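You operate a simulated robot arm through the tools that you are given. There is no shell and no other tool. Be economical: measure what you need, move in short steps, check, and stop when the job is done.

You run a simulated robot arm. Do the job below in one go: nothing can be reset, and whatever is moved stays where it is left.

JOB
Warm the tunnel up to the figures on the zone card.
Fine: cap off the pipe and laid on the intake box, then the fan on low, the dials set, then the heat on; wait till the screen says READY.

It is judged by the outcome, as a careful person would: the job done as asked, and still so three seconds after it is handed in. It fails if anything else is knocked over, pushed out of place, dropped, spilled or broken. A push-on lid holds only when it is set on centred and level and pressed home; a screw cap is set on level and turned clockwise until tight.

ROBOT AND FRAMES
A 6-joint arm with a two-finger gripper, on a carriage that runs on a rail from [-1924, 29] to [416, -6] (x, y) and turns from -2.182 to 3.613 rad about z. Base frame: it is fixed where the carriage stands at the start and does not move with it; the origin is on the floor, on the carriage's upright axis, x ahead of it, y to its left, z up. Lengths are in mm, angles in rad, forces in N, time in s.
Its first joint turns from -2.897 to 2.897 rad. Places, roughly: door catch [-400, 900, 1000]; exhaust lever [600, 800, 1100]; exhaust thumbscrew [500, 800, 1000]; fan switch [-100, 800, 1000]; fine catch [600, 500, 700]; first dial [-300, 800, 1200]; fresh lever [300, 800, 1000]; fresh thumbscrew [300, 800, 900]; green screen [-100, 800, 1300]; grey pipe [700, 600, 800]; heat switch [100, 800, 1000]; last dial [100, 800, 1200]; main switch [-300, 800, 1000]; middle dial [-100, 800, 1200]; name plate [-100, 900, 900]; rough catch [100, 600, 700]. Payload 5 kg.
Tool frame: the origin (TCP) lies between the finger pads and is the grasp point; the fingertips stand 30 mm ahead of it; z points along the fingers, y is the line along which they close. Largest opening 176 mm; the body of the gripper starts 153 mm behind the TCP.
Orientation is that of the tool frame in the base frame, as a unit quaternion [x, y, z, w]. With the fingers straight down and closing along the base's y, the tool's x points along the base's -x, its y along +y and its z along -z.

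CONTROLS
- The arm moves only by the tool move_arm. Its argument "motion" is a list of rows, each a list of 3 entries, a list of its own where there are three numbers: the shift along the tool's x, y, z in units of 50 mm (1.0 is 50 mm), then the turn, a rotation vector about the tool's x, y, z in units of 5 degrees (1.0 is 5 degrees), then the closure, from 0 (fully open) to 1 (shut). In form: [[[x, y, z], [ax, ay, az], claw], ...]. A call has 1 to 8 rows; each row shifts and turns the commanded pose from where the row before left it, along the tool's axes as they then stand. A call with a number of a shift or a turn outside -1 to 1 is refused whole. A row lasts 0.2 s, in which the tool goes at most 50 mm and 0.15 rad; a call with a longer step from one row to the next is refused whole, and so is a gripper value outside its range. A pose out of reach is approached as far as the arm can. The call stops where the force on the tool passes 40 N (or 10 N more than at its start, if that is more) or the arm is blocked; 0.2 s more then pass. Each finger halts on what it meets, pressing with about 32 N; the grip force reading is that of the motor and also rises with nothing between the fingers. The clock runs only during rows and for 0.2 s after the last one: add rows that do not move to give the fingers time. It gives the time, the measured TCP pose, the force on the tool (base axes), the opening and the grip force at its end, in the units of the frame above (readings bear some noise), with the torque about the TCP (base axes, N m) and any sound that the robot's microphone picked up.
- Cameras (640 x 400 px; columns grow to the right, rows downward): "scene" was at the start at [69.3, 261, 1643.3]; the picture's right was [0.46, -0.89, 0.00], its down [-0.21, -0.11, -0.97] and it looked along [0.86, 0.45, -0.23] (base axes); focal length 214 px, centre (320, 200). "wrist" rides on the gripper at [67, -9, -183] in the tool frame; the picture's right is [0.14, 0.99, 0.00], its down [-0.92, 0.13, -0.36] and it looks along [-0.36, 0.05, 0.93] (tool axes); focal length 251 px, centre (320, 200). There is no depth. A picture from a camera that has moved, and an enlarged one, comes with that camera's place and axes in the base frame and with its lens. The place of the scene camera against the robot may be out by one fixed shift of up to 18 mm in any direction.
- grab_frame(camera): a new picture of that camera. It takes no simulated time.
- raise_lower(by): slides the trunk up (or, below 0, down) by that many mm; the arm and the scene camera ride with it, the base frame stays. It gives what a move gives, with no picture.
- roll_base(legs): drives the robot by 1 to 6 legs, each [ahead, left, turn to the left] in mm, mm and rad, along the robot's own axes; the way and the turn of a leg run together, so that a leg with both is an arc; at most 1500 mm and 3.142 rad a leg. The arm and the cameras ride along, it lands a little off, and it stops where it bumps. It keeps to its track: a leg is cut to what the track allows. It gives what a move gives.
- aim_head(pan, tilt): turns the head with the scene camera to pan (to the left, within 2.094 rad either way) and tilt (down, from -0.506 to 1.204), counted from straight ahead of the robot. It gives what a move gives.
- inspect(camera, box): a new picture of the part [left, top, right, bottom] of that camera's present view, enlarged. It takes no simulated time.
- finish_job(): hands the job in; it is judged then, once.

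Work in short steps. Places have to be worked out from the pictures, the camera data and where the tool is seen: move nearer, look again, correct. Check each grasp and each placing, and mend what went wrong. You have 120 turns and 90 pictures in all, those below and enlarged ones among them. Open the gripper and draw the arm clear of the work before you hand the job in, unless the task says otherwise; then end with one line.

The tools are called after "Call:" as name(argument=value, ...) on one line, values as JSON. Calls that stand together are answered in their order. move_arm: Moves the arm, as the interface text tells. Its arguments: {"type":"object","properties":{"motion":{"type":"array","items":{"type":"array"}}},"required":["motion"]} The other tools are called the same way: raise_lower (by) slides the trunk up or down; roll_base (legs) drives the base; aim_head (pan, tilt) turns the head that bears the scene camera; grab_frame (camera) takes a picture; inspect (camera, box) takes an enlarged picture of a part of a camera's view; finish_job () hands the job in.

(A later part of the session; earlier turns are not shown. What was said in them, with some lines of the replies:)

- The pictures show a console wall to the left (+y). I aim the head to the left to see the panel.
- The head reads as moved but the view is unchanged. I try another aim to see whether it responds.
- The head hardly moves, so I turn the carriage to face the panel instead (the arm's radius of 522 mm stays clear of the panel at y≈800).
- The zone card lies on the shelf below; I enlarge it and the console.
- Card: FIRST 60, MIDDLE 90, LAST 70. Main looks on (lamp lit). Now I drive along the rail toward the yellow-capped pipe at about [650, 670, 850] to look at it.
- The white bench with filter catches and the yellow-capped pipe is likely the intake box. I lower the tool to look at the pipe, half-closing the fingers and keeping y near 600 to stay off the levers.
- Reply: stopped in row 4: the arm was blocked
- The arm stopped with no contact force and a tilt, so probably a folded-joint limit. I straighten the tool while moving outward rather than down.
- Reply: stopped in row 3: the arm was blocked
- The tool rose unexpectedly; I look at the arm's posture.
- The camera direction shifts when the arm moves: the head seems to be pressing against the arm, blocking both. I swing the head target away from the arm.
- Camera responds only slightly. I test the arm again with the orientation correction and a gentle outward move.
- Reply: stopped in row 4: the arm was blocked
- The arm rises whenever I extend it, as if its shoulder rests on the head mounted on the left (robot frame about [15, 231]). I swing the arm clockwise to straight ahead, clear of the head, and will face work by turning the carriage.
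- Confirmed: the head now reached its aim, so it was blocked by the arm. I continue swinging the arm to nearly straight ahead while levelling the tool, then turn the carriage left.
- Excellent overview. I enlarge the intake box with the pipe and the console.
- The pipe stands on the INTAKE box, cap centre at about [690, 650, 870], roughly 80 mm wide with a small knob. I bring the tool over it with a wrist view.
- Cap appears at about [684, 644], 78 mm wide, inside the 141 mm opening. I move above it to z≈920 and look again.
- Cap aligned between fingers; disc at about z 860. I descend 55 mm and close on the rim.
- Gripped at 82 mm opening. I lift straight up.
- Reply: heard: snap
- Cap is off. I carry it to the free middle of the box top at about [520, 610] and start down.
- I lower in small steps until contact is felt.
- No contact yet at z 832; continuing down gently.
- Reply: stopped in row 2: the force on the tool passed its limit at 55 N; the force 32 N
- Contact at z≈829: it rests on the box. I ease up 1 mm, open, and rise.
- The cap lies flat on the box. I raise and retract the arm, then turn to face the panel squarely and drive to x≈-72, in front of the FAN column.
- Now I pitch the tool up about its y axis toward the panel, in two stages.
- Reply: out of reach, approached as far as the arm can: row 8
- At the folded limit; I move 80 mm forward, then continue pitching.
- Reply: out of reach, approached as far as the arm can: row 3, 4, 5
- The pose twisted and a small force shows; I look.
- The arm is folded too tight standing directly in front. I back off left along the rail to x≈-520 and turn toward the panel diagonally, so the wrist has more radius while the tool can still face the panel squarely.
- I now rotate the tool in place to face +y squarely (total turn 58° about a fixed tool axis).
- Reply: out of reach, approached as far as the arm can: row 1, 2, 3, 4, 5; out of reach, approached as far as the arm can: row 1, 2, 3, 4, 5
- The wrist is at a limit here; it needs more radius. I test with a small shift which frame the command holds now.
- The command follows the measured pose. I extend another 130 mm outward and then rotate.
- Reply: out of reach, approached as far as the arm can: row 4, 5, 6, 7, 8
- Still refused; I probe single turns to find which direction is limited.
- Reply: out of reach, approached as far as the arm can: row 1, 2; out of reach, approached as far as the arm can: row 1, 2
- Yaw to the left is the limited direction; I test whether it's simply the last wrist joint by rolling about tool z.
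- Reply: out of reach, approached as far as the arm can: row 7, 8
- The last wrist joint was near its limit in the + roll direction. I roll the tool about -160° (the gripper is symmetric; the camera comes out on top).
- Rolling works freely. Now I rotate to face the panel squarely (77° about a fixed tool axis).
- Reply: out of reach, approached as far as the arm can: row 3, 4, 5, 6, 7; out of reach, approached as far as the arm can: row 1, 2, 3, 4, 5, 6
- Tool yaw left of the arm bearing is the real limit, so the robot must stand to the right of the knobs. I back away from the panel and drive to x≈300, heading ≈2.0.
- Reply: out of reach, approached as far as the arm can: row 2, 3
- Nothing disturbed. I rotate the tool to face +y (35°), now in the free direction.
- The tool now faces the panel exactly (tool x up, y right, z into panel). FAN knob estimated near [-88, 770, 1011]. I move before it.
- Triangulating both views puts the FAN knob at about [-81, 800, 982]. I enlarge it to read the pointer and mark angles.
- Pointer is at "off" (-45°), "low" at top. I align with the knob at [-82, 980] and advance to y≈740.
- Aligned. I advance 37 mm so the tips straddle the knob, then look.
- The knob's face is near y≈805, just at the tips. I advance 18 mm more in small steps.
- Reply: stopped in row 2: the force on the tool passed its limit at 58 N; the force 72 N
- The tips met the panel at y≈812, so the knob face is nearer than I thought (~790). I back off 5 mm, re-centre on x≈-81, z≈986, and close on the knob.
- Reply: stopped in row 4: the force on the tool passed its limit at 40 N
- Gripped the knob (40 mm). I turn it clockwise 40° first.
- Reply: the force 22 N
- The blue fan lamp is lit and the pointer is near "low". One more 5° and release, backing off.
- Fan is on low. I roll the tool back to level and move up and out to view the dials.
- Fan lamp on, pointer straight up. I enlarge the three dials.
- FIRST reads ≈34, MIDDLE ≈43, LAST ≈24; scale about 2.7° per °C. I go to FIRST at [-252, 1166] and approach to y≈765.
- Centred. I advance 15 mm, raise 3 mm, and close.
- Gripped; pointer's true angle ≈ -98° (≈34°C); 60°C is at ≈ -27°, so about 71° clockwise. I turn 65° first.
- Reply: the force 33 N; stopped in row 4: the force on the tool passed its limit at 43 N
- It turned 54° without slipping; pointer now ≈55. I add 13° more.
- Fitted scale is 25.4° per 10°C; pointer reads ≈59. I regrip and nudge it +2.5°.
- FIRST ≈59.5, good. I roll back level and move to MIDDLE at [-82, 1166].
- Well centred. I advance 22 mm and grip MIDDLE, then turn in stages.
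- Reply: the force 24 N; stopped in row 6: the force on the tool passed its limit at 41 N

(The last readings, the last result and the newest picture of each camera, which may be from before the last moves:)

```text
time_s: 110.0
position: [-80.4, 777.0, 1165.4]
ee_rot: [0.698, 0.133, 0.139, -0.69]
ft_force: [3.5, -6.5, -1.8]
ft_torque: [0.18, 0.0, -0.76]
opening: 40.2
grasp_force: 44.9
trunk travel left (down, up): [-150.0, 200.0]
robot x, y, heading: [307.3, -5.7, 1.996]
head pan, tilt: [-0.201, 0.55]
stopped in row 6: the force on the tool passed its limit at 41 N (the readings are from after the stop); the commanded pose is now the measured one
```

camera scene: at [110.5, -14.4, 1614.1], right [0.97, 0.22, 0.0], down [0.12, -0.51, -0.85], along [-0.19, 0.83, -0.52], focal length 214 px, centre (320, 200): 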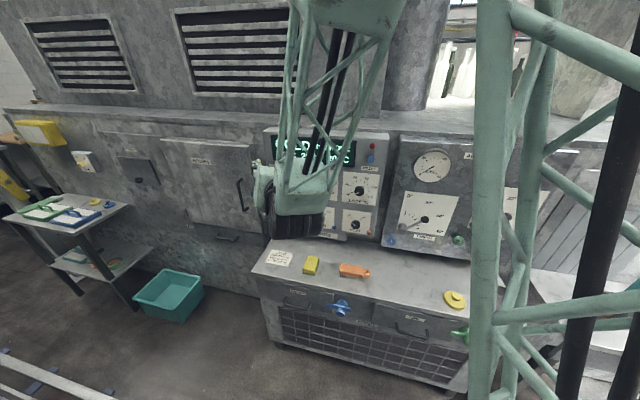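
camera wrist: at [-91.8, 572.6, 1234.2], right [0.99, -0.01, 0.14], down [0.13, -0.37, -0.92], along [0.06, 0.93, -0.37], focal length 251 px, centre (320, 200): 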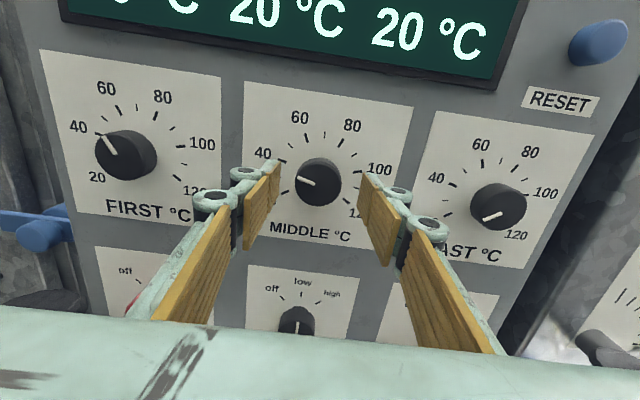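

Turned 68° so far; I continue 50° more.

Call:
move_arm(motion=[[[0, 0, 0], [0, 0, 1], 0.82], [[0, 0, 0], [0, 0, 1], 0.82], [[0, 0, 0], [0, 0, 1], 0.82], [[0, 0, 0], [0, 0, 1], 0.82], [[0, 0, 0], [0, 0, 1], 0.82]])

Call:
move_arm(motion=[[[0, 0, 0], [0, 0, 1], 0.82], [[0, 0, 0], [0, 0, 1], 0.82], [[0, 0, 0], [0, 0, 1], 0.82], [[0, 0, 0], [0, 0, 1], 0.82], [[0, 0, 0], [0, 0, 1], 0.82], [[0, 0, 0], [0, 0, 0], 0.82]])

Call:
inspect(camera="wrist", box=[220, 80, 420, 240])

```text
time_s: 111.2
position: [-80.5, 776.7, 1164.8]
ee_rot: [0.711, -0.021, -0.014, -0.703]
ft_force: [13.4, -6.5, -3.0]
ft_torque: [-0.08, -0.02, -0.08]
opening: 40.4
grasp_force: 44.7
trunk travel left (down, up): [-150.0, 200.0]
robot x, y, heading: [307.8, -5.2, 1.997]
head pan, tilt: [-0.201, 0.55]
```

```text
time_s: 112.6
position: [-80.9, 775.9, 1164.6]
ee_rot: [0.69, -0.175, -0.166, -0.683]
ft_force: [14.2, -15.2, -23.7]
ft_torque: [-0.66, -0.01, -0.31]
opening: 40.5
grasp_force: 44.9
trunk travel left (down, up): [-150.0, 200.0]
robot x, y, heading: [308.0, -2.8, 1.996]
head pan, tilt: [-0.201, 0.55]
```

```text
2.50 times, centred on (320, 160) of wrist
camera zoom: at [-19.1, 592.7, 1143.8], right [-0.34, -0.01, -0.94], down [-0.88, -0.35, 0.32], along [-0.33, 0.94, 0.11], focal length 629 px, centre (320, 300)
```

zoom: 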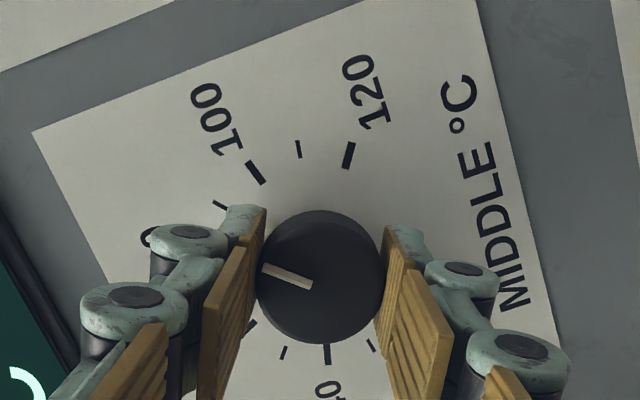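

By tick fit MIDDLE reads ≈86.5. I add 9° and release.

Call:
move_arm(motion=[[[0, 0, 0], [0, 0, 0.9], 0.82], [[0, 0, 0], [0, 0, 0.9], 0.82], [[0, 0, 0], [0, 0, 0], 0.82]])

Call:
move_arm(motion=[[[0, 0, 0], [0, 0, 0], 0.7], [[0, 0, 0], [0, 0, 0], 0.6], [[0, 0, 0], [0, 0, 0], 0.6], [[0, 0, -0.6], [0, 0, 0], 0.6], [[0, 0, -0.8], [0, 0, 0], 0.6], [[0, 0, -0.8], [0, 0, 0], 0.6]])

Call:
inspect(camera="wrist", box=[240, 80, 400, 220])

```text
time_s: 113.4
position: [-81.5, 777.6, 1165.0]
ee_rot: [0.673, -0.229, -0.22, -0.668]
ft_force: [16.6, -20.3, -29.3]
ft_torque: [-0.7, 0.01, -0.38]
opening: 40.4
grasp_force: 45.3
trunk travel left (down, up): [-150.0, 200.0]
robot x, y, heading: [306.3, -8.6, 1.994]
head pan, tilt: [-0.201, 0.55]
```

```text
time_s: 114.8
position: [-82.4, 667.3, 1168.0]
ee_rot: [0.673, -0.228, -0.22, -0.668]
ft_force: [0.8, 0.8, -0.6]
ft_torque: [0.03, -0.01, 0.03]
opening: 70.4
grasp_force: 0.0
trunk travel left (down, up): [-150.0, 200.0]
robot x, y, heading: [306.0, -5.7, 1.99]
head pan, tilt: [-0.201, 0.55]
```

```text
2.86 times, centred on (320, 150) of wrist
camera zoom: at [-25.7, 483.3, 1137.0], right [-0.48, 0.0, -0.88], down [-0.82, -0.35, 0.45], along [-0.31, 0.94, 0.17], focal length 718 px, centre (320, 343)
```

zoom: 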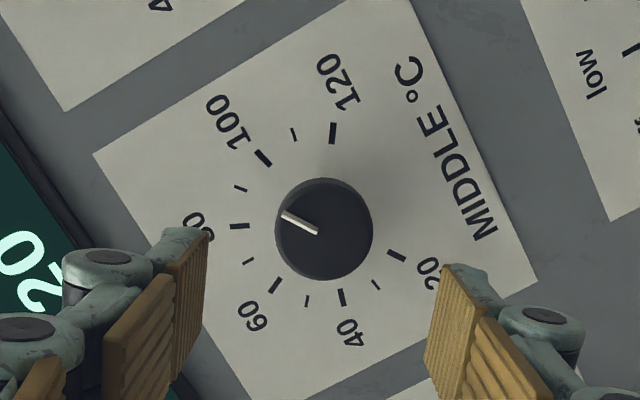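

After release MIDDLE reads ≈94.5 (it shifted on release). I regrip and turn back 11.5°.

Call:
move_arm(motion=[[[0, 0, 0.8], [0, 0, 0], 0.6], [[0, 0, 0.8], [0, 0, 0], 0.6], [[0, 0, 0.58], [0, 0, 0], 0.6], [[0, 0, 0], [0, 0, 0], 0.75], [[0, 0, 0], [0, 0, 0], 0.82], [[0, 0, 0], [0, 0, 0], 0.82]])

Call:
inspect(camera="wrist", box=[220, 80, 420, 240])

```text
time_s: 116.2
position: [-83.3, 776.7, 1165.8]
ee_rot: [0.673, -0.228, -0.22, -0.668]
ft_force: [-3.1, -2.9, -3.6]
ft_torque: [-0.11, 0.0, 0.15]
opening: 40.8
grasp_force: 45.4
trunk travel left (down, up): [-150.0, 200.0]
robot x, y, heading: [306.3, -3.7, 1.994]
head pan, tilt: [-0.201, 0.55]
```

```text
2.50 times, centred on (320, 160) of wrist
camera zoom: at [-25.3, 592.3, 1135.1], right [-0.48, -0.01, -0.88], down [-0.82, -0.35, 0.45], along [-0.31, 0.94, 0.17], focal length 629 px, centre (320, 300)
```

zoom: 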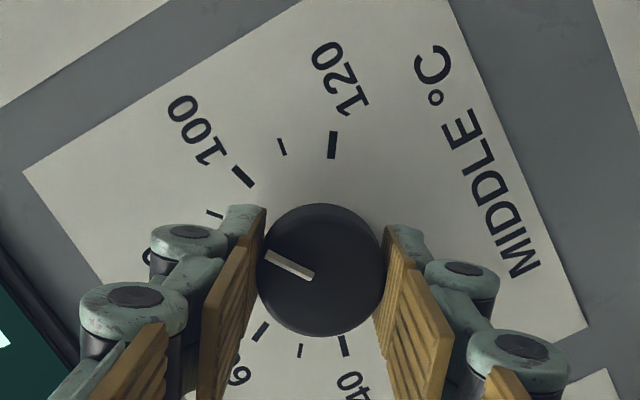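

Between views it reads ≈92–93. I turn back 6°, release gently and check with more zoom.

Call:
move_arm(motion=[[[0, 0, 0], [0, 0, -0.6], 0.82], [[0, 0, 0], [0, 0, -0.6], 0.82], [[0, 0, 0], [0, 0, 0], 0.82]])

Call:
move_arm(motion=[[[0, 0, 0], [0, 0, 0], 0.7], [[0, 0, 0], [0, 0, 0], 0.6], [[0, 0, 0], [0, 0, 0], 0.6], [[0, 0, -0.6], [0, 0, 0], 0.6], [[0, 0, -0.8], [0, 0, 0], 0.6], [[0, 0, -0.8], [0, 0, 0], 0.6]])

Call:
inspect(camera="wrist", box=[270, 100, 370, 200])

```text
time_s: 117.0
position: [-83.2, 776.7, 1166.2]
ee_rot: [0.684, -0.192, -0.184, -0.679]
ft_force: [-9.9, 9.8, -3.6]
ft_torque: [0.0, -0.02, 0.3]
opening: 40.6
grasp_force: 44.9
trunk travel left (down, up): [-150.0, 200.0]
robot x, y, heading: [307.6, -5.1, 1.993]
head pan, tilt: [-0.201, 0.55]
```

```text
time_s: 118.4
position: [-80.9, 665.5, 1168.2]
ee_rot: [0.684, -0.192, -0.185, -0.679]
ft_force: [0.7, 0.1, -1.6]
ft_torque: [0.03, -0.02, 0.03]
opening: 70.4
grasp_force: 0.1
trunk travel left (down, up): [-150.0, 200.0]
robot x, y, heading: [306.7, -5.3, 1.994]
head pan, tilt: [-0.201, 0.55]
```

```text
4.00 times, centred on (320, 150) of wrist
camera zoom: at [-21.2, 481.4, 1143.8], right [-0.39, -0.01, -0.92], down [-0.86, -0.35, 0.37], along [-0.33, 0.94, 0.13], focal length 1006 px, centre (320, 400)
```

zoom: 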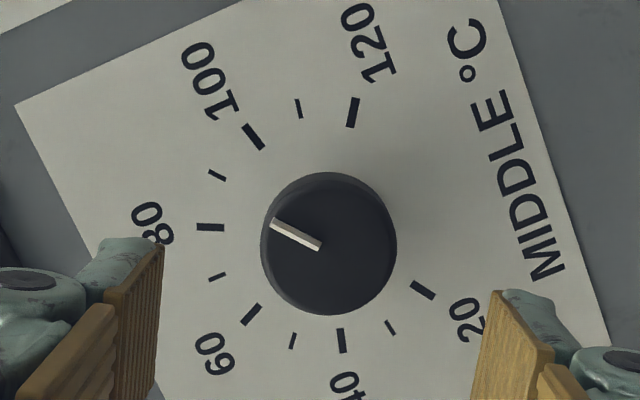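

MIDDLE ≈89–90. Fine; I'll cross-check on the screen later. Roll back level and go to LAST.

Call:
move_arm(motion=[[[0, 0, 0], [0, 0, -1], 0.6], [[0, 0, 0], [0, 0, -1], 0.6], [[0, 0, 0], [0, 0, -1], 0.6], [[0, 0, 0], [0, 0, -1], 0.6], [[0, 0, 0], [0, 0, -1], 0.6], [[0, 0, 0], [0, 0, -1], 0.6], [[0, 0, 0], [0, 0, -1], 0.6], [[0, 0, 0], [0, 0, -1], 0.6]])

Call:
move_arm(motion=[[[0, 0, 0], [0, 0, -1], 0.6], [[0, 0, 0], [0, 0, -1], 0.6], [[0, 0, 0], [0, 0, -1], 0.6], [[0, 0, 0], [0, 0, -1], 0.6], [[0, 0, 0], [0, 0, -1], 0.6], [[0, 0, 0], [0, 0, -1], 0.6], [[0, 0, 0], [0, 0, -1], 0.6], [[0, 0, 0], [0, 0, -1], 0.6]])

Call:
move_arm(motion=[[[0, 0, 0], [0, 0, -1], 0.6], [[0, 0, 0], [0, 0, -1], 0.6], [[0, 0, 0], [0, 0, -1], 0.6], [[0, 0, 0], [0, 0, -1], 0.6], [[0, 0, 0], [0, 0, -1], 0.6], [[0, 0, 0], [0, 0, -1], 0.6], [[0, 0, 0], [0, 0, -1], 0.6], [[0, 0, 0], [0, 0, -1], 0.6]])

Call:
move_arm(motion=[[[0, 0.86, 0], [0, 0, 0], 0.6], [[0, 0.86, 0], [0, 0, 0], 0.6], [[0, 0.86, 0], [0, 0, 0], 0.6], [[0, 0.86, 0], [0, 0, 0], 0.6], [[0, 0, 0.9], [0, 0, 0], 0.6], [[0, 0, 0.9], [0, 0, 0], 0.6], [[0, 0, 0], [0, 0, 0], 0.6]])

Call:
grab_frame(camera="wrist")

```text
time_s: 120.2
position: [-81.6, 666.9, 1166.7]
ee_rot: [0.709, 0.054, 0.06, -0.7]
ft_force: [0.4, 0.0, 0.1]
ft_torque: [0.01, 0.04, 0.0]
opening: 70.5
grasp_force: 0.1
trunk travel left (down, up): [-150.0, 200.0]
robot x, y, heading: [308.7, -7.6, 1.997]
head pan, tilt: [-0.201, 0.55]
```

```text
time_s: 122.0
position: [-82.3, 666.6, 1166.3]
ee_rot: [0.647, 0.293, 0.295, -0.639]
ft_force: [0.5, -1.0, 0.6]
ft_torque: [-0.01, 0.03, -0.01]
opening: 70.5
grasp_force: 0.0
trunk travel left (down, up): [-150.0, 200.0]
robot x, y, heading: [309.2, -4.8, 1.996]
head pan, tilt: [-0.201, 0.55]
```

```text
time_s: 123.8
position: [-82.8, 666.8, 1166.1]
ee_rot: [0.508, 0.498, 0.495, -0.5]
ft_force: [0.1, 0.2, 0.4]
ft_torque: [0.03, 0.0, -0.03]
opening: 70.4
grasp_force: 0.0
trunk travel left (down, up): [-150.0, 200.0]
robot x, y, heading: [307.6, -5.5, 1.995]
head pan, tilt: [-0.201, 0.55]
```

```text
time_s: 125.0
position: [48.4, 754.5, 1162.3]
ee_rot: [0.508, 0.496, 0.499, -0.496]
ft_force: [6.5, -16.0, 5.7]
ft_torque: [0.26, -0.15, -0.93]
opening: 77.1
grasp_force: 5.0
out of reach, approached as far as the arm can: row 2, 3, 4
trunk travel left (down, up): [-150.0, 200.0]
robot x, y, heading: [311.1, -3.4, 1.996]
head pan, tilt: [-0.201, 0.55]
stopped in row 6: the force on the tool passed its limit at 110 N (the readings are from after the stop); the commanded pose is now the measured one
```

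```text
27 pictures are left
camera wrist: at [37.1, 571.6, 1230.8], right [0.99, -0.01, 0.13], down [0.11, -0.37, -0.92], along [0.06, 0.93, -0.37], focal length 251 px, centre (320, 200)
```

wrist: 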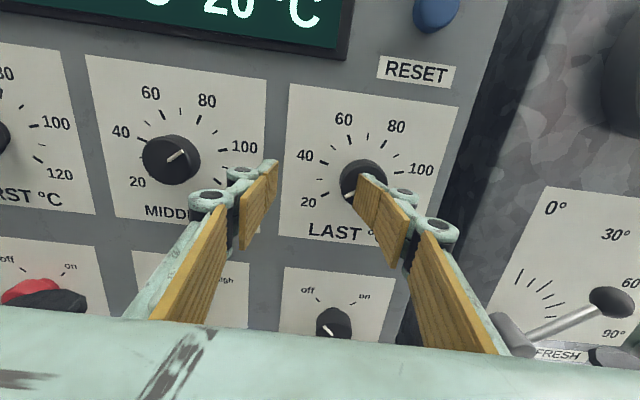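

The arm ran into its fold limit before reaching x=90 and the right finger bumped LAST's knob face. I back off, then drive the robot 100 mm further right.

Call:
move_arm(motion=[[[0, 0, -0.5], [0, 0, 0], 0.6], [[0, -0.5, -0.5], [0, 0, 0], 0.6], [[0, -0.7, -0.5], [0, 0, 0], 0.6], [[0, -0.8, -0.3], [0, 0, 0], 0.6]])

Call:
roll_base(legs=[[-41, -91, 0]])

Call:
grab_frame(camera="wrist")

```text
time_s: 126.0
position: [-52.0, 665.9, 1162.2]
ee_rot: [0.509, 0.497, 0.498, -0.497]
ft_force: [0.1, -0.1, 0.1]
ft_torque: [-0.03, 0.0, 0.08]
opening: 70.7
grasp_force: 0.1
trunk travel left (down, up): [-150.0, 200.0]
robot x, y, heading: [306.5, -6.6, 1.996]
head pan, tilt: [-0.201, 0.55]
```

```text
time_s: 127.2
position: [49.5, 666.4, 1162.0]
ee_rot: [0.51, 0.496, 0.499, -0.495]
ft_force: [-0.4, -0.1, 0.1]
ft_torque: [0.03, 0.01, -0.01]
opening: 70.6
grasp_force: 0.0
trunk travel left (down, up): [-150.0, 200.0]
robot x, y, heading: [405.3, -4.0, 1.99]
head pan, tilt: [-0.201, 0.55]
```

```text
26 pictures are left
camera wrist: at [38.2, 483.4, 1231.5], right [0.99, -0.02, 0.13], down [0.11, -0.37, -0.92], along [0.06, 0.93, -0.37], focal length 251 px, centre (320, 200)
```

wrist: 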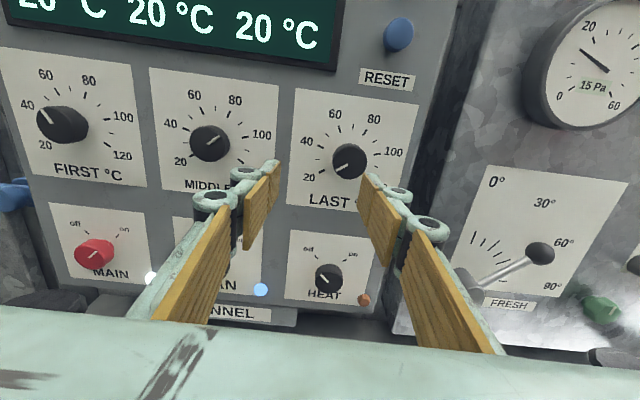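

LAST is undisturbed, knob at about [88, 1166]. I move across and in.

Call:
move_arm(motion=[[[0.04, 0.4, 0.4], [0, 0, 0], 0.6], [[0.04, 0.38, 0.5], [0, 0, 0], 0.6], [[0, 0, 0.45], [0, 0, 0], 0.6], [[0, 0, 0.45], [0, 0, 0], 0.6], [[0, 0, 0], [0, 0, 0], 0.6]])

Call:
grab_frame(camera="wrist")

```text
time_s: 128.4
position: [90.3, 755.7, 1165.7]
ee_rot: [0.51, 0.495, 0.499, -0.495]
ft_force: [1.3, 0.2, -0.9]
ft_torque: [0.03, 0.0, 0.02]
opening: 70.6
grasp_force: 0.0
trunk travel left (down, up): [-150.0, 200.0]
robot x, y, heading: [407.9, -5.7, 1.998]
head pan, tilt: [-0.201, 0.55]
```

```text
25 pictures are left
camera wrist: at [78.7, 573.3, 1234.1], right [0.99, -0.02, 0.13], down [0.11, -0.38, -0.92], along [0.06, 0.93, -0.37], focal length 251 px, centre (320, 200)
```

wrist: 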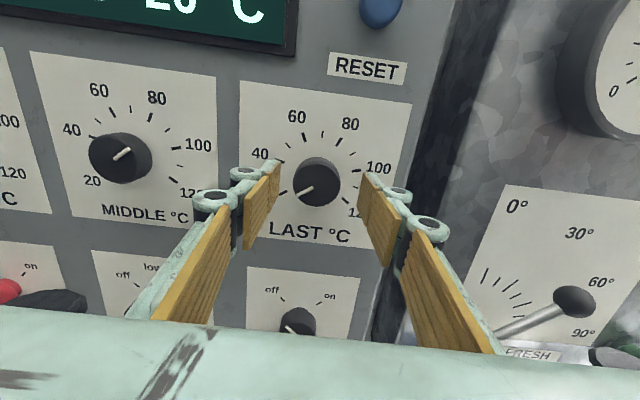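

Centred within 3 mm; pointer near 20. I shift, advance 22 mm, grip and turn.

Call:
move_arm(motion=[[[0, -0.06, 0.22], [0, 0, 0], 0.6], [[0, 0, 0.22], [0, 0, 0], 0.6], [[0, 0, 0], [0, 0, 0], 0.7], [[0, 0, 0], [0, 0, 0], 0.8], [[0, 0, 0], [0, 0, 0], 0.82], [[0, 0, 0], [0, 0, 0], 0.82]])

Call:
move_arm(motion=[[[0, 0, 0], [0, 0, 1], 0.82], [[0, 0, 0], [0, 0, 1], 0.82], [[0, 0, 0], [0, 0, 1], 0.82], [[0, 0, 0], [0, 0, 1], 0.82], [[0, 0, 0], [0, 0, 1], 0.82], [[0, 0, 0], [0, 0, 1], 0.82], [[0, 0, 0], [0, 0, 1], 0.82], [[0, 0, 0], [0, 0, 1], 0.82]])

Call:
move_arm(motion=[[[0, 0, 0], [0, 0, 1], 0.82], [[0, 0, 0], [0, 0, 1], 0.82], [[0, 0, 0], [0, 0, 1], 0.82], [[0, 0, 0], [0, 0, 1], 0.82], [[0, 0, 0], [0, 0, 1], 0.82], [[0, 0, 0], [0, 0, 1], 0.82], [[0, 0, 0], [0, 0, 1], 0.82], [[0, 0, 0], [0, 0, 1], 0.82]])

```text
time_s: 129.8
position: [87.8, 777.4, 1165.1]
ee_rot: [0.509, 0.496, 0.498, -0.496]
ft_force: [8.6, -5.2, -0.1]
ft_torque: [-0.02, 0.0, -0.18]
opening: 40.7
grasp_force: 44.9
trunk travel left (down, up): [-150.0, 200.0]
robot x, y, heading: [406.2, -10.3, 1.996]
head pan, tilt: [-0.201, 0.55]
```

```text
time_s: 131.6
position: [87.9, 776.9, 1164.9]
ee_rot: [0.649, 0.291, 0.299, -0.636]
ft_force: [-1.7, -15.3, -11.1]
ft_torque: [-0.33, 0.02, 0.23]
opening: 40.7
grasp_force: 45.1
trunk travel left (down, up): [-150.0, 200.0]
robot x, y, heading: [409.0, -6.5, 1.994]
head pan, tilt: [-0.201, 0.55]
```

```text
time_s: 133.4
position: [87.1, 777.5, 1165.0]
ee_rot: [0.709, 0.052, 0.062, -0.701]
ft_force: [-7.5, -16.6, -11.5]
ft_torque: [-0.31, -0.02, 0.41]
opening: 40.6
grasp_force: 45.1
trunk travel left (down, up): [-150.0, 200.0]
robot x, y, heading: [403.9, -6.5, 1.992]
head pan, tilt: [-0.201, 0.55]
```

80° turned so far; I continue 35° and check the pointer.

Call:
move_arm(motion=[[[0, 0, 0], [0, 0, 1], 0.82], [[0, 0, 0], [0, 0, 1], 0.82], [[0, 0, 0], [0, 0, 1], 0.82], [[0, 0, 0], [0, 0, 1], 0.82], [[0, 0, 0], [0, 0, 1], 0.82], [[0, 0, 0], [0, 0, 1], 0.82], [[0, 0, 0], [0, 0, 1], 0.82], [[0, 0, 0], [0, 0, 0], 0.82]])

Call:
inspect(camera="wrist", box=[220, 80, 420, 240])

```text
time_s: 135.2
position: [88.4, 776.9, 1165.5]
ee_rot: [0.692, -0.165, -0.15, -0.687]
ft_force: [-8.7, -6.0, -3.4]
ft_torque: [-0.12, -0.04, 0.06]
opening: 41.0
grasp_force: 44.4
trunk travel left (down, up): [-150.0, 200.0]
robot x, y, heading: [407.4, -6.4, 1.993]
head pan, tilt: [-0.201, 0.55]
```

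```text
2.50 times, centred on (320, 160) of wrist
camera zoom: at [148.6, 592.4, 1146.6], right [-0.3, 0.0, -0.95], down [-0.89, -0.34, 0.29], along [-0.33, 0.94, 0.1], focal length 629 px, centre (320, 300)
```

zoom: 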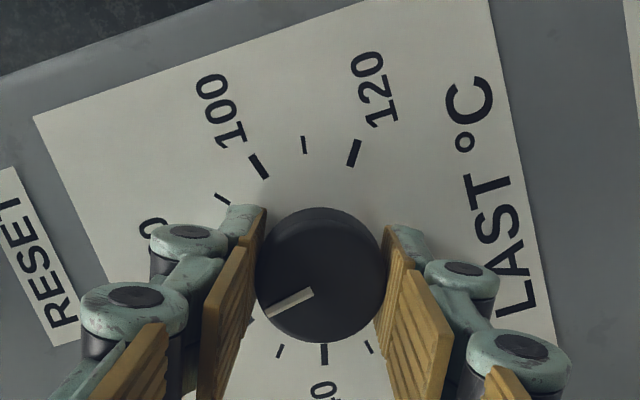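

LAST reads ≈68.5. I add 4° and release, then check from farther back.

Call:
move_arm(motion=[[[0, 0, 0], [0, 0, 0.8], 0.82], [[0, 0, 0], [0, 0, 0], 0.82]])

Call:
move_arm(motion=[[[0, 0, 0], [0, 0, 0], 0.7], [[0, 0, 0], [0, 0, 0], 0.6], [[0, 0, 0], [0, 0, 0], 0.6], [[0, 0, -0.6], [0, 0, 0], 0.6], [[0, 0, -0.8], [0, 0, 0], 0.6], [[0, -0.4, -0.6], [0, 0, 0], 0.6]])

Call:
inspect(camera="wrist", box=[270, 90, 390, 200])

```text
time_s: 135.8
position: [87.5, 777.2, 1164.6]
ee_rot: [0.686, -0.187, -0.175, -0.681]
ft_force: [-7.1, -3.2, -1.0]
ft_torque: [0.01, 0.01, 0.16]
opening: 40.6
grasp_force: 44.6
trunk travel left (down, up): [-150.0, 200.0]
robot x, y, heading: [410.4, -6.0, 1.991]
head pan, tilt: [-0.201, 0.55]
```

```text
time_s: 137.2
position: [96.2, 675.0, 1183.4]
ee_rot: [0.686, -0.188, -0.174, -0.681]
ft_force: [-2.0, 0.9, 0.0]
ft_torque: [0.15, 0.02, -0.08]
opening: 70.4
grasp_force: 0.0
trunk travel left (down, up): [-150.0, 200.0]
robot x, y, heading: [405.7, -3.9, 1.993]
head pan, tilt: [-0.201, 0.55]
```

```text
3.64 times, centred on (330, 145) of wrist
camera zoom: at [156.7, 490.3, 1160.4], right [-0.37, 0.0, -0.93], down [-0.87, -0.34, 0.35], along [-0.32, 0.94, 0.12], focal length 914 px, centre (284, 400)
```

zoom: 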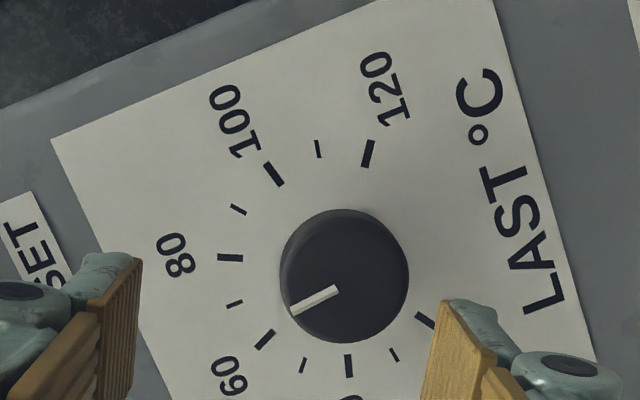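

LAST reads 70. Now roll back level (slightly forward for reach) and go down to HEAT at [88, 986].

Call:
move_arm(motion=[[[0, 0, 0.7], [0, 0, 0], 0.6], [[0, 0, 0], [0, 0, -1], 0.6], [[0, 0, 0], [0, 0, -1], 0.6], [[0, 0, 0], [0, 0, -1], 0.6], [[0, 0, 0], [0, 0, -1], 0.6], [[0, 0, 0], [0, 0, -1], 0.6], [[0, 0, 0], [0, 0, -1], 0.6], [[0, 0, 0], [0, 0, -1], 0.6]])

Call:
move_arm(motion=[[[0, 0, 0], [0, 0, -1], 0.6], [[0, 0, 0], [0, 0, -1], 0.6], [[0, 0, 0], [0, 0, -1], 0.6], [[0, 0, 0], [0, 0, -1], 0.6], [[0, 0, 0], [0, 0, -1], 0.6], [[0, 0, 0], [0, 0, -1], 0.6], [[0, 0, 0], [0, 0, -1], 0.6], [[0, 0, 0], [0, 0, -1], 0.6]])

Call:
move_arm(motion=[[[0, 0, 0], [0, 0, -1], 0.6], [[0, 0, 0], [0, 0, -1], 0.6], [[0, 0, 0], [0, 0, -1], 0.6], [[0, 0, 0], [0, 0, -1], 0.6], [[0, 0, 0], [0, 0, -1], 0.6], [[0, 0, 0], [0, 0, -1], 0.6], [[0, 0, 0], [0, 0, -1], 0.6], [[0, 0, 0], [0, 0, -1], 0.6]])

Call:
grab_frame(camera="wrist")

```text
time_s: 139.0
position: [96.4, 712.6, 1183.3]
ee_rot: [0.71, 0.028, 0.039, -0.702]
ft_force: [0.0, 0.0, 1.0]
ft_torque: [-0.04, 0.01, -0.02]
opening: 70.3
grasp_force: 0.0
trunk travel left (down, up): [-150.0, 200.0]
robot x, y, heading: [407.0, -4.8, 1.994]
head pan, tilt: [-0.201, 0.55]
```

```text
time_s: 140.8
position: [97.0, 712.3, 1182.7]
ee_rot: [0.658, 0.27, 0.276, -0.647]
ft_force: [0.2, -0.2, -0.6]
ft_torque: [0.03, -0.02, 0.01]
opening: 70.3
grasp_force: 0.2
trunk travel left (down, up): [-150.0, 200.0]
robot x, y, heading: [412.4, -8.3, 1.994]
head pan, tilt: [-0.201, 0.55]
```

```text
time_s: 142.6
position: [98.0, 712.1, 1182.5]
ee_rot: [0.527, 0.478, 0.481, -0.512]
ft_force: [0.5, 0.2, -0.4]
ft_torque: [0.01, 0.01, -0.01]
opening: 70.5
grasp_force: 0.1
trunk travel left (down, up): [-150.0, 200.0]
robot x, y, heading: [408.2, -7.3, 1.994]
head pan, tilt: [-0.201, 0.55]
```

```text
22 pictures are left
camera wrist: at [89.7, 529.6, 1252.7], right [1.0, -0.02, 0.06], down [0.05, -0.37, -0.93], along [0.04, 0.93, -0.37], focal length 251 px, centre (320, 200)
```

wrist: 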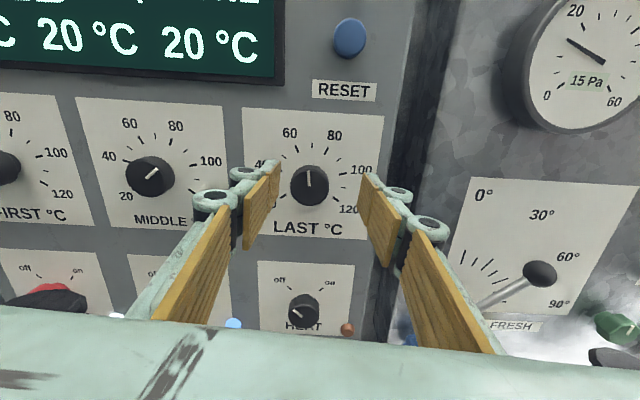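

LAST points straight up at 70. I level the last 4° and descend to HEAT.

Call:
move_arm(motion=[[[0, 0, 0], [0, 0, -0.85], 0.6], [[-0.79, -0.04, -0.2], [0, 0, 0], 0.6], [[-0.79, -0.04, 0], [0, 0, 0], 0.6], [[-0.79, -0.04, 0], [0, 0, 0], 0.6], [[-0.79, -0.04, 0], [0, 0, 0], 0.6], [[-0.79, -0.04, 0], [0, 0, 0], 0.6], [[0, 0, 0], [0, 0, 0], 0.6]])

Call:
grab_frame(camera="wrist")

```text
time_s: 144.2
position: [83.5, 701.4, 983.9]
ee_rot: [0.508, 0.498, 0.499, -0.495]
ft_force: [-0.5, 0.9, -0.7]
ft_torque: [0.09, 0.0, -0.04]
opening: 70.3
grasp_force: 0.1
trunk travel left (down, up): [-150.0, 200.0]
robot x, y, heading: [406.5, -6.0, 1.99]
head pan, tilt: [-0.201, 0.55]
```

```text
21 pictures are left
camera wrist: at [71.0, 518.7, 1052.6], right [0.99, -0.02, 0.13], down [0.12, -0.38, -0.92], along [0.06, 0.93, -0.37], focal length 251 px, centre (320, 200)
```

wrist: 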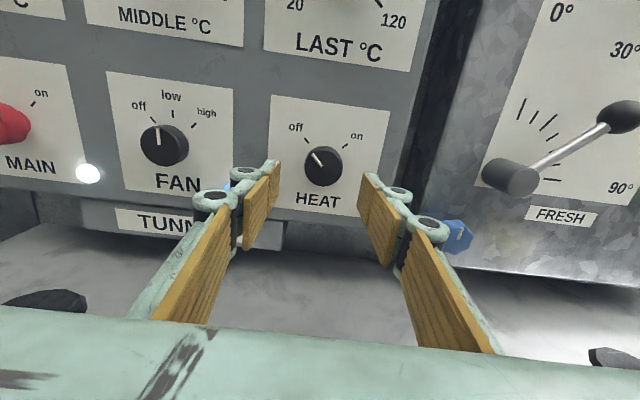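

HEAT knob at about [87, 987]. I advance and grip it.

Call:
move_arm(motion=[[[0.05, 0.06, 0.6], [0, 0, 0], 0.6], [[0, 0, 0.6], [0, 0, 0], 0.6], [[0, 0, 0.3], [0, 0, 0], 0.6], [[0, 0, 0], [0, 0, 0], 0.7], [[0, 0, 0], [0, 0, 0], 0.8], [[0, 0, 0], [0, 0, 0], 0.82], [[0, 0, 0], [0, 0, 0], 0.82]])

Call:
inspect(camera="wrist", box=[220, 80, 420, 240])

```text
time_s: 145.8
position: [87.9, 775.2, 986.9]
ee_rot: [0.509, 0.496, 0.5, -0.494]
ft_force: [-2.4, -1.3, 2.9]
ft_torque: [0.02, 0.01, 0.07]
opening: 40.6
grasp_force: 44.6
trunk travel left (down, up): [-150.0, 200.0]
robot x, y, heading: [410.0, -4.6, 1.99]
head pan, tilt: [-0.201, 0.55]
```

```text
2.50 times, centred on (320, 160) of wrist
camera zoom: at [75.9, 593.2, 1055.2], right [0.99, -0.01, 0.13], down [0.12, -0.37, -0.92], along [0.06, 0.93, -0.37], focal length 629 px, centre (320, 300)
```

zoom: 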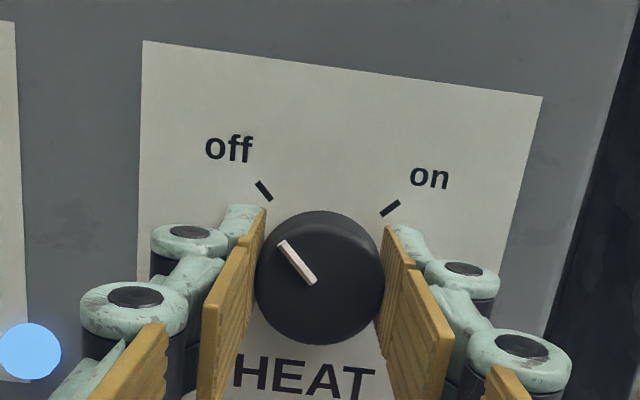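

Gripped. I turn HEAT clockwise 90° toward "on".

Call:
move_arm(motion=[[[0, 0, 0], [0, 0, 1], 0.82], [[0, 0, 0], [0, 0, 1], 0.82], [[0, 0, 0], [0, 0, 1], 0.82], [[0, 0, 0], [0, 0, 1], 0.82], [[0, 0, 0], [0, 0, 1], 0.82], [[0, 0, 0], [0, 0, 1], 0.82], [[0, 0, 0], [0, 0, 1], 0.82], [[0, 0, 0], [0, 0, 1], 0.82]])

Call:
move_arm(motion=[[[0, 0, 0], [0, 0, 1], 0.82], [[0, 0, 0], [0, 0, 1], 0.82], [[0, 0, 0], [0, 0, 1], 0.82], [[0, 0, 0], [0, 0, 1], 0.82], [[0, 0, 0], [0, 0, 1], 0.82], [[0, 0, 0], [0, 0, 1], 0.82], [[0, 0, 0], [0, 0, 1], 0.82], [[0, 0, 0], [0, 0, 1], 0.82]])

Call:
move_arm(motion=[[[0, 0, 0], [0, 0, 1], 0.82], [[0, 0, 0], [0, 0, 1], 0.82], [[0, 0, 0], [0, 0, 0], 0.82]])

Call:
inspect(camera="wrist", box=[200, 60, 440, 240])

```text
time_s: 147.6
position: [88.2, 775.6, 986.7]
ee_rot: [0.649, 0.294, 0.3, -0.635]
ft_force: [-15.9, 3.5, -16.9]
ft_torque: [-0.35, 0.0, 0.5]
opening: 40.5
grasp_force: 44.6
trunk travel left (down, up): [-150.0, 200.0]
robot x, y, heading: [407.6, -6.7, 1.997]
head pan, tilt: [-0.201, 0.55]
```

```text
time_s: 149.4
position: [88.8, 775.5, 985.1]
ee_rot: [0.71, 0.053, 0.065, -0.699]
ft_force: [-9.6, -11.0, -25.8]
ft_torque: [-0.72, 0.02, 0.52]
opening: 40.7
grasp_force: 45.1
trunk travel left (down, up): [-150.0, 200.0]
robot x, y, heading: [410.5, -4.2, 1.996]
head pan, tilt: [-0.201, 0.55]
```

```text
time_s: 150.2
position: [88.3, 775.2, 984.6]
ee_rot: [0.712, -0.009, 0.004, -0.702]
ft_force: [-5.4, 13.6, -9.5]
ft_torque: [-0.25, 0.0, 0.51]
opening: 40.6
grasp_force: 45.3
trunk travel left (down, up): [-150.0, 200.0]
robot x, y, heading: [407.8, -8.3, 1.988]
head pan, tilt: [-0.201, 0.55]
stopped in row 3: the force on the tool passed its limit at 40 N (the readings are from after the stop); the commanded pose is now the measured one
```

```text
2.22 times, centred on (320, 150) of wrist
camera zoom: at [153.0, 591.3, 997.1], right [0.13, -0.02, -0.99], down [-0.93, -0.35, -0.12], along [-0.34, 0.94, -0.06], focal length 559 px, centre (320, 311)
```

zoom: 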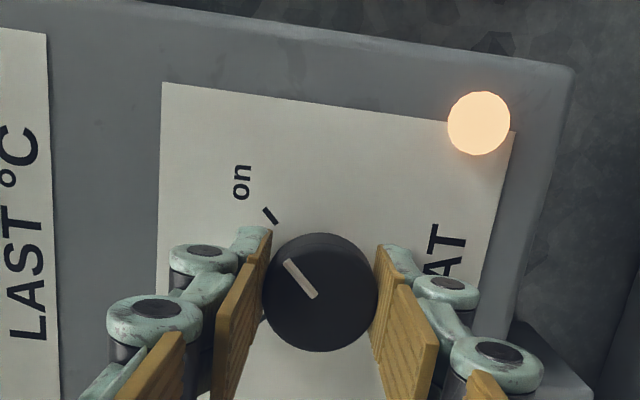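

The heat lamp is lit and the pointer is at "on". I release, back off, and view the screen.

Call:
move_arm(motion=[[[0, 0, 0], [0, 0, 0], 0.7], [[0, 0, 0], [0, 0, 0], 0.6], [[0, 0, 0], [0, 0, 0], 0.6], [[0, 0, -0.6], [0, 0, 0], 0.6], [[0, 0, -0.8], [0, 0, 0], 0.6]])

Call:
grab_frame(camera="scene")

```text
time_s: 151.4
position: [88.9, 705.8, 986.8]
ee_rot: [0.711, -0.009, 0.004, -0.703]
ft_force: [0.1, 1.2, 0.6]
ft_torque: [0.05, -0.02, 0.09]
opening: 70.2
grasp_force: 0.1
trunk travel left (down, up): [-150.0, 200.0]
robot x, y, heading: [410.1, -7.3, 1.987]
head pan, tilt: [-0.201, 0.55]
```

```text
18 pictures are left
camera scene: at [211.9, -13.7, 1614.2], right [0.98, 0.22, 0.0], down [0.11, -0.51, -0.85], along [-0.19, 0.83, -0.52], focal length 214 px, centre (320, 200)
```

scene: 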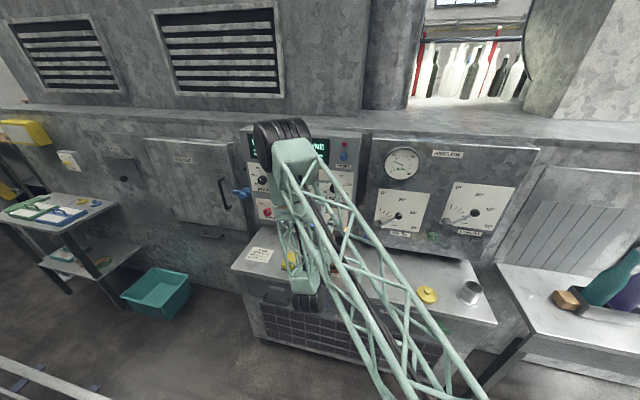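

I raise the tool and shift left so the wrist camera sees the screen.

Call:
move_arm(motion=[[[-0.4, -0.8, -0.2], [0, 0, 0], 0.6], [[-0.4, -0.8, -0.2], [0, 0, 0], 0.6], [[-0.4, -0.8, -0.2], [0, 0, 0], 0.6], [[-0.4, -0.8, -0.2], [0, 0, 0], 0.6], [[-0.4, -0.8, -0.2], [0, 0, 0], 0.6], [[-0.4, -0.8, -0.2], [0, 0, 0], 0.6]])

Call:
grab_frame(camera="wrist")

```text
time_s: 152.8
position: [-33.1, 650.8, 1229.7]
ee_rot: [0.712, -0.008, 0.003, -0.702]
ft_force: [0.0, 1.2, -0.4]
ft_torque: [0.08, 0.03, -0.08]
opening: 70.3
grasp_force: 0.1
trunk travel left (down, up): [-150.0, 200.0]
robot x, y, heading: [409.1, -3.9, 1.992]
head pan, tilt: [-0.201, 0.55]
```

```text
17 pictures are left
camera wrist: at [31.3, 466.3, 1240.9], right [0.13, -0.02, -0.99], down [-0.93, -0.35, -0.12], along [-0.34, 0.94, -0.06], focal length 251 px, centre (320, 200)
```

wrist: 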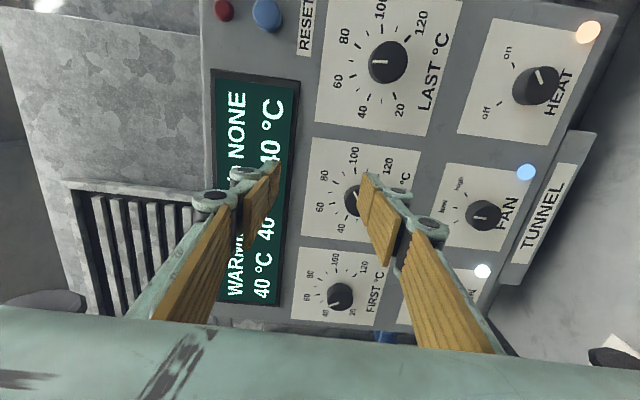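

WARMING, 40/40/40, no trip. I wait.

Call:
move_arm(motion=[[[0, 0, 0], [0, 0, 0], 0.6], [[0, 0, 0], [0, 0, 0], 0.6], [[0, 0, 0], [0, 0, 0], 0.6], [[0, 0, 0], [0, 0, 0], 0.6], [[0, 0, 0], [0, 0, 0], 0.6], [[0, 0, 0], [0, 0, 0], 0.6], [[0, 0, 0], [0, 0, 0], 0.6], [[0, 0, 0], [0, 0, 0], 0.6]])

Call:
move_arm(motion=[[[0, 0, 0], [0, 0, -1], 0.6], [[0, 0, 0], [0, 0, -1], 0.6], [[0, 0, 0], [0, 0, -1], 0.6], [[0, 0, 0], [0, 0, -1], 0.6], [[0, 0, 0], [0, 0, -1], 0.6], [[0, 0, 0], [0, 0, -1], 0.6], [[0, 0, 0], [0, 0, -1], 0.6], [[0, 0, 0], [0, 0, -1], 0.6]])

Call:
move_arm(motion=[[[0, 0, 0], [0, 0, -1], 0.6], [[0, 0, 0], [0, 0, -1], 0.6], [[0, 0, 0], [0, 0, -1], 0.6], [[0, 0, 0], [0, 0, -1], 0.6], [[0, 0, 0], [0, 0, -1], 0.6], [[0, 0, 0], [0, 0, -1], 0.6], [[0, 0, 0], [0, 0, -1], 0.6], [[0, 0, 0], [0, 0, -1], 0.6]])

Call:
grab_frame(camera="wrist")

```text
time_s: 154.6
position: [-32.4, 650.6, 1229.4]
ee_rot: [0.712, -0.008, 0.004, -0.702]
ft_force: [-0.1, -0.3, 0.8]
ft_torque: [0.0, 0.02, -0.01]
opening: 70.4
grasp_force: 0.0
trunk travel left (down, up): [-150.0, 200.0]
robot x, y, heading: [403.3, -7.3, 1.988]
head pan, tilt: [-0.201, 0.55]
```

```text
time_s: 156.4
position: [-31.5, 651.5, 1230.2]
ee_rot: [0.672, 0.235, 0.244, -0.659]
ft_force: [0.3, 0.1, 0.4]
ft_torque: [-0.01, -0.01, -0.02]
opening: 70.6
grasp_force: 0.0
trunk travel left (down, up): [-150.0, 200.0]
robot x, y, heading: [407.9, -7.6, 1.999]
head pan, tilt: [-0.201, 0.55]
```

```text
time_s: 158.2
position: [-30.6, 650.7, 1229.1]
ee_rot: [0.55, 0.452, 0.454, -0.535]
ft_force: [0.5, 0.5, -0.8]
ft_torque: [0.01, -0.03, 0.0]
opening: 70.5
grasp_force: 0.0
trunk travel left (down, up): [-150.0, 200.0]
robot x, y, heading: [406.0, -5.9, 1.998]
head pan, tilt: [-0.201, 0.55]
```

```text
16 pictures are left
camera wrist: at [-31.2, 467.7, 1298.8], right [1.0, -0.02, -0.04], down [-0.04, -0.37, -0.93], along [0.0, 0.93, -0.37], focal length 251 px, centre (320, 200)
```

wrist: 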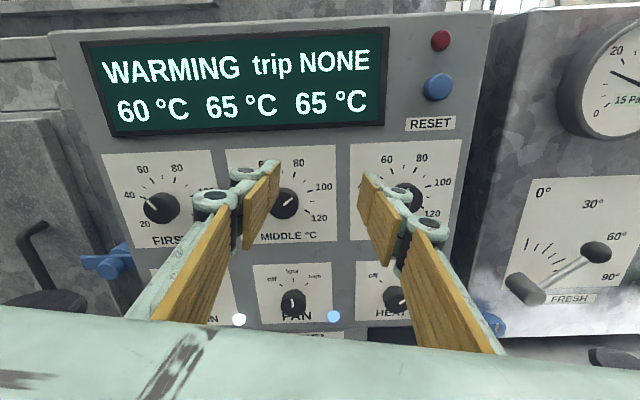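

60/65/65 and rising. I wait more.

Call:
move_arm(motion=[[[0, 0, -0.4], [0, 0, 0], 0.6], [[0, 0, 0], [0, 0, 0], 0.6], [[0, 0, 0], [0, 0, 0], 0.6], [[0, 0, 0], [0, 0, 0], 0.6], [[0, 0, 0], [0, 0, 0], 0.6], [[0, 0, 0], [0, 0, 0], 0.6], [[0, 0, 0], [0, 0, 0], 0.6], [[0, 0, 0], [0, 0, 0], 0.6]])

Call:
move_arm(motion=[[[0, 0, 0], [0, 0, 0], 0.6], [[0, 0, 0], [0, 0, 0], 0.6], [[0, 0, 0], [0, 0, 0], 0.6], [[0, 0, 0], [0, 0, 0], 0.6], [[0, 0, 0], [0, 0, 0], 0.6], [[0, 0, 0], [0, 0, 0], 0.6], [[0, 0, 0], [0, 0, 0], 0.6], [[0, 0, 0], [0, 0, 0], 0.6]])

Call:
move_arm(motion=[[[0, 0, 0], [0, 0, 0], 0.6], [[0, 0, 0], [0, 0, 0], 0.6], [[0, 0, 0], [0, 0, 0], 0.6], [[0, 0, 0], [0, 0, 0], 0.6], [[0, 0, 0], [0, 0, 0], 0.6], [[0, 0, 0], [0, 0, 0], 0.6], [[0, 0, 0], [0, 0, 0], 0.6], [[0, 0, 0], [0, 0, 0], 0.6]])

Call:
grab_frame(camera="wrist")

```text
time_s: 160.0
position: [-29.2, 629.7, 1228.8]
ee_rot: [0.551, 0.451, 0.455, -0.535]
ft_force: [-0.9, 0.1, 0.5]
ft_torque: [0.03, 0.0, 0.01]
opening: 70.4
grasp_force: 0.0
trunk travel left (down, up): [-150.0, 200.0]
robot x, y, heading: [406.5, -4.9, 1.993]
head pan, tilt: [-0.201, 0.55]
```

```text
time_s: 161.8
position: [-31.8, 629.9, 1229.8]
ee_rot: [0.551, 0.451, 0.455, -0.535]
ft_force: [0.2, 1.0, 0.7]
ft_torque: [0.0, -0.04, 0.03]
opening: 70.7
grasp_force: 0.1
trunk travel left (down, up): [-150.0, 200.0]
robot x, y, heading: [408.1, -5.2, 1.99]
head pan, tilt: [-0.201, 0.55]
```

```text
time_s: 163.6
position: [-30.3, 629.3, 1229.8]
ee_rot: [0.551, 0.451, 0.454, -0.535]
ft_force: [-0.1, 0.0, 0.0]
ft_torque: [-0.01, -0.03, -0.02]
opening: 70.4
grasp_force: 0.1
trunk travel left (down, up): [-150.0, 200.0]
robot x, y, heading: [408.4, -9.4, 1.992]
head pan, tilt: [-0.201, 0.55]
```

```text
15 pictures are left
camera wrist: at [-31.4, 446.9, 1299.1], right [1.0, -0.02, -0.04], down [-0.05, -0.37, -0.93], along [0.0, 0.93, -0.37], focal length 251 px, centre (320, 200)
```

wrist: 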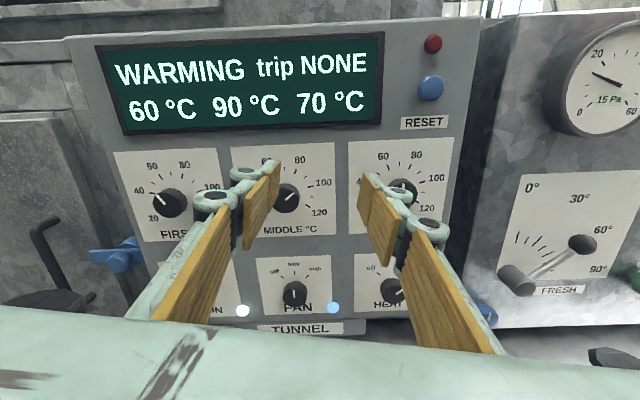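

60/90/70 shown; a little longer for READY.

Call:
move_arm(motion=[[[0, 0, 0], [0, 0, 0], 0.6], [[0, 0, 0], [0, 0, 0], 0.6], [[0, 0, 0], [0, 0, 0], 0.6], [[0, 0, 0], [0, 0, 0], 0.6], [[0, 0, 0], [0, 0, 0], 0.6], [[0, 0, 0], [0, 0, 0], 0.6], [[0, 0, 0], [0, 0, 0], 0.6], [[0, 0, 0], [0, 0, 0], 0.6]])

Call:
move_arm(motion=[[[0, 0, 0], [0, 0, 0], 0.6], [[0, 0, 0], [0, 0, 0], 0.6], [[0, 0, 0], [0, 0, 0], 0.6], [[0, 0, 0], [0, 0, 0], 0.6], [[0, 0, 0], [0, 0, 0], 0.6], [[0, 0, 0], [0, 0, 0], 0.6], [[0, 0, 0], [0, 0, 0], 0.6], [[0, 0, 0], [0, 0, 0], 0.6]])

Call:
grab_frame(camera="wrist")

```text
time_s: 165.4
position: [-31.3, 629.7, 1229.0]
ee_rot: [0.551, 0.451, 0.455, -0.535]
ft_force: [-0.3, 0.3, -0.9]
ft_torque: [0.04, -0.01, 0.03]
opening: 70.2
grasp_force: 0.1
trunk travel left (down, up): [-150.0, 200.0]
robot x, y, heading: [411.9, -8.9, 1.992]
head pan, tilt: [-0.201, 0.55]
```

```text
time_s: 167.2
position: [-31.2, 628.6, 1228.5]
ee_rot: [0.551, 0.451, 0.454, -0.536]
ft_force: [0.7, -0.7, -0.2]
ft_torque: [0.03, -0.04, 0.01]
opening: 70.4
grasp_force: 0.1
trunk travel left (down, up): [-150.0, 200.0]
robot x, y, heading: [407.6, -4.9, 1.994]
head pan, tilt: [-0.201, 0.55]
```

```text
14 pictures are left
camera wrist: at [-31.4, 446.9, 1299.1], right [1.0, -0.02, -0.04], down [-0.05, -0.37, -0.93], along [0.0, 0.93, -0.37], focal length 251 px, centre (320, 200)
```

wrist: 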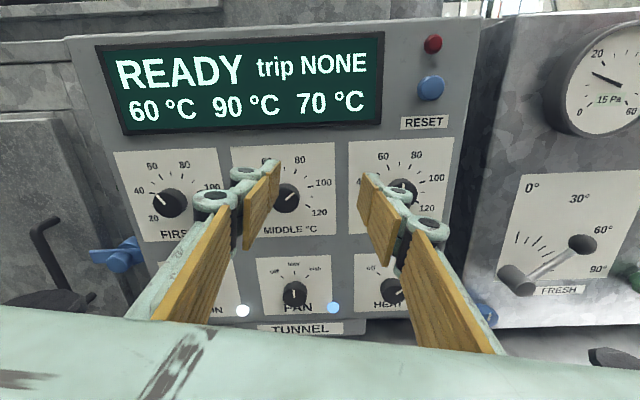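

READY with 60/90/70 and no trip. I open the gripper and draw the arm back and up, then check the scene.

Call:
move_arm(motion=[[[0.5, 0, -0.4], [0, 0, 0], 0.4], [[0.7, 0, -0.3], [0, 0, 0], 0.2], [[0.8, 0, -0.2], [0, 0, 0], 0.0], [[0.8, 0, 0], [0, 0, 0], 0.0], [[0.8, 0, 0], [0, 0, 0], 0.0]])

Call:
grab_frame(camera="scene")

Call:
grab_frame(camera="wrist")

```text
time_s: 168.4
position: [1.1, 588.8, 1405.2]
ee_rot: [0.551, 0.452, 0.454, -0.535]
ft_force: [-1.1, 0.4, -0.2]
ft_torque: [0.07, 0.0, -0.13]
opening: 175.8
grasp_force: 0.0
trunk travel left (down, up): [-150.0, 200.0]
robot x, y, heading: [411.0, -8.4, 1.993]
head pan, tilt: [-0.201, 0.55]
```

```text
13 pictures are left
camera scene: at [211.3, -14.6, 1614.1], right [0.98, 0.22, 0.0], down [0.11, -0.51, -0.85], along [-0.19, 0.83, -0.52], focal length 214 px, centre (320, 200)
```

scene: 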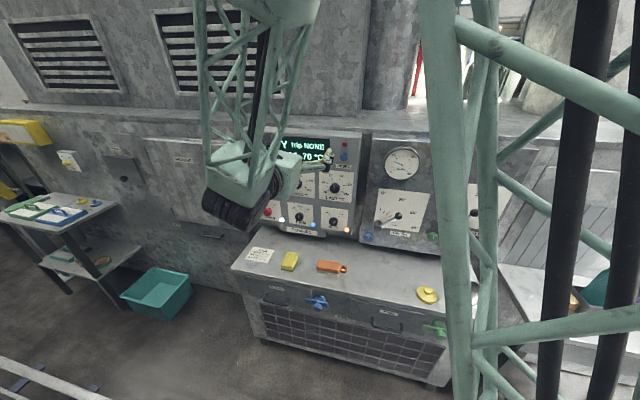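

```text
12 pictures are left
camera wrist: at [1.3, 406.6, 1475.9], right [1.0, -0.02, -0.04], down [-0.05, -0.38, -0.93], along [0.0, 0.93, -0.38], focal length 251 px, centre (320, 200)
```

wrist: 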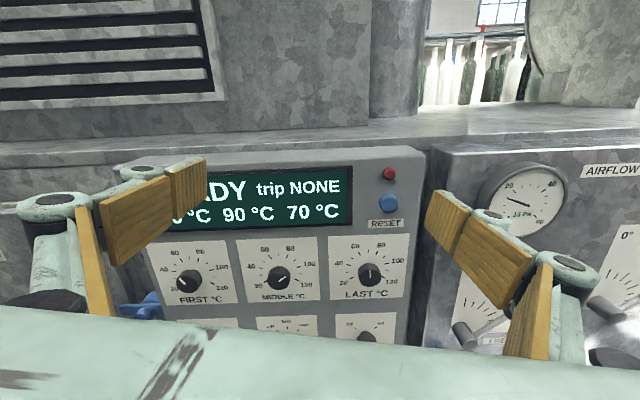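

Everything is in place: READY, 60/90/70, cap on the intake box, arm clear with gripper open. I hand it in.

Call:
finish_job()

```text
The job is handed in.
```

The tunnel is warmed up: the screen shows READY at 60/90/70 °C with no trip. The cap is off the pipe and lying on the intake box, the fan is on low, and the heat is on. While I was lining up on the LAST dial, a finger bumped its knob hard. The knob still turned normally and the dial was set afterwards.
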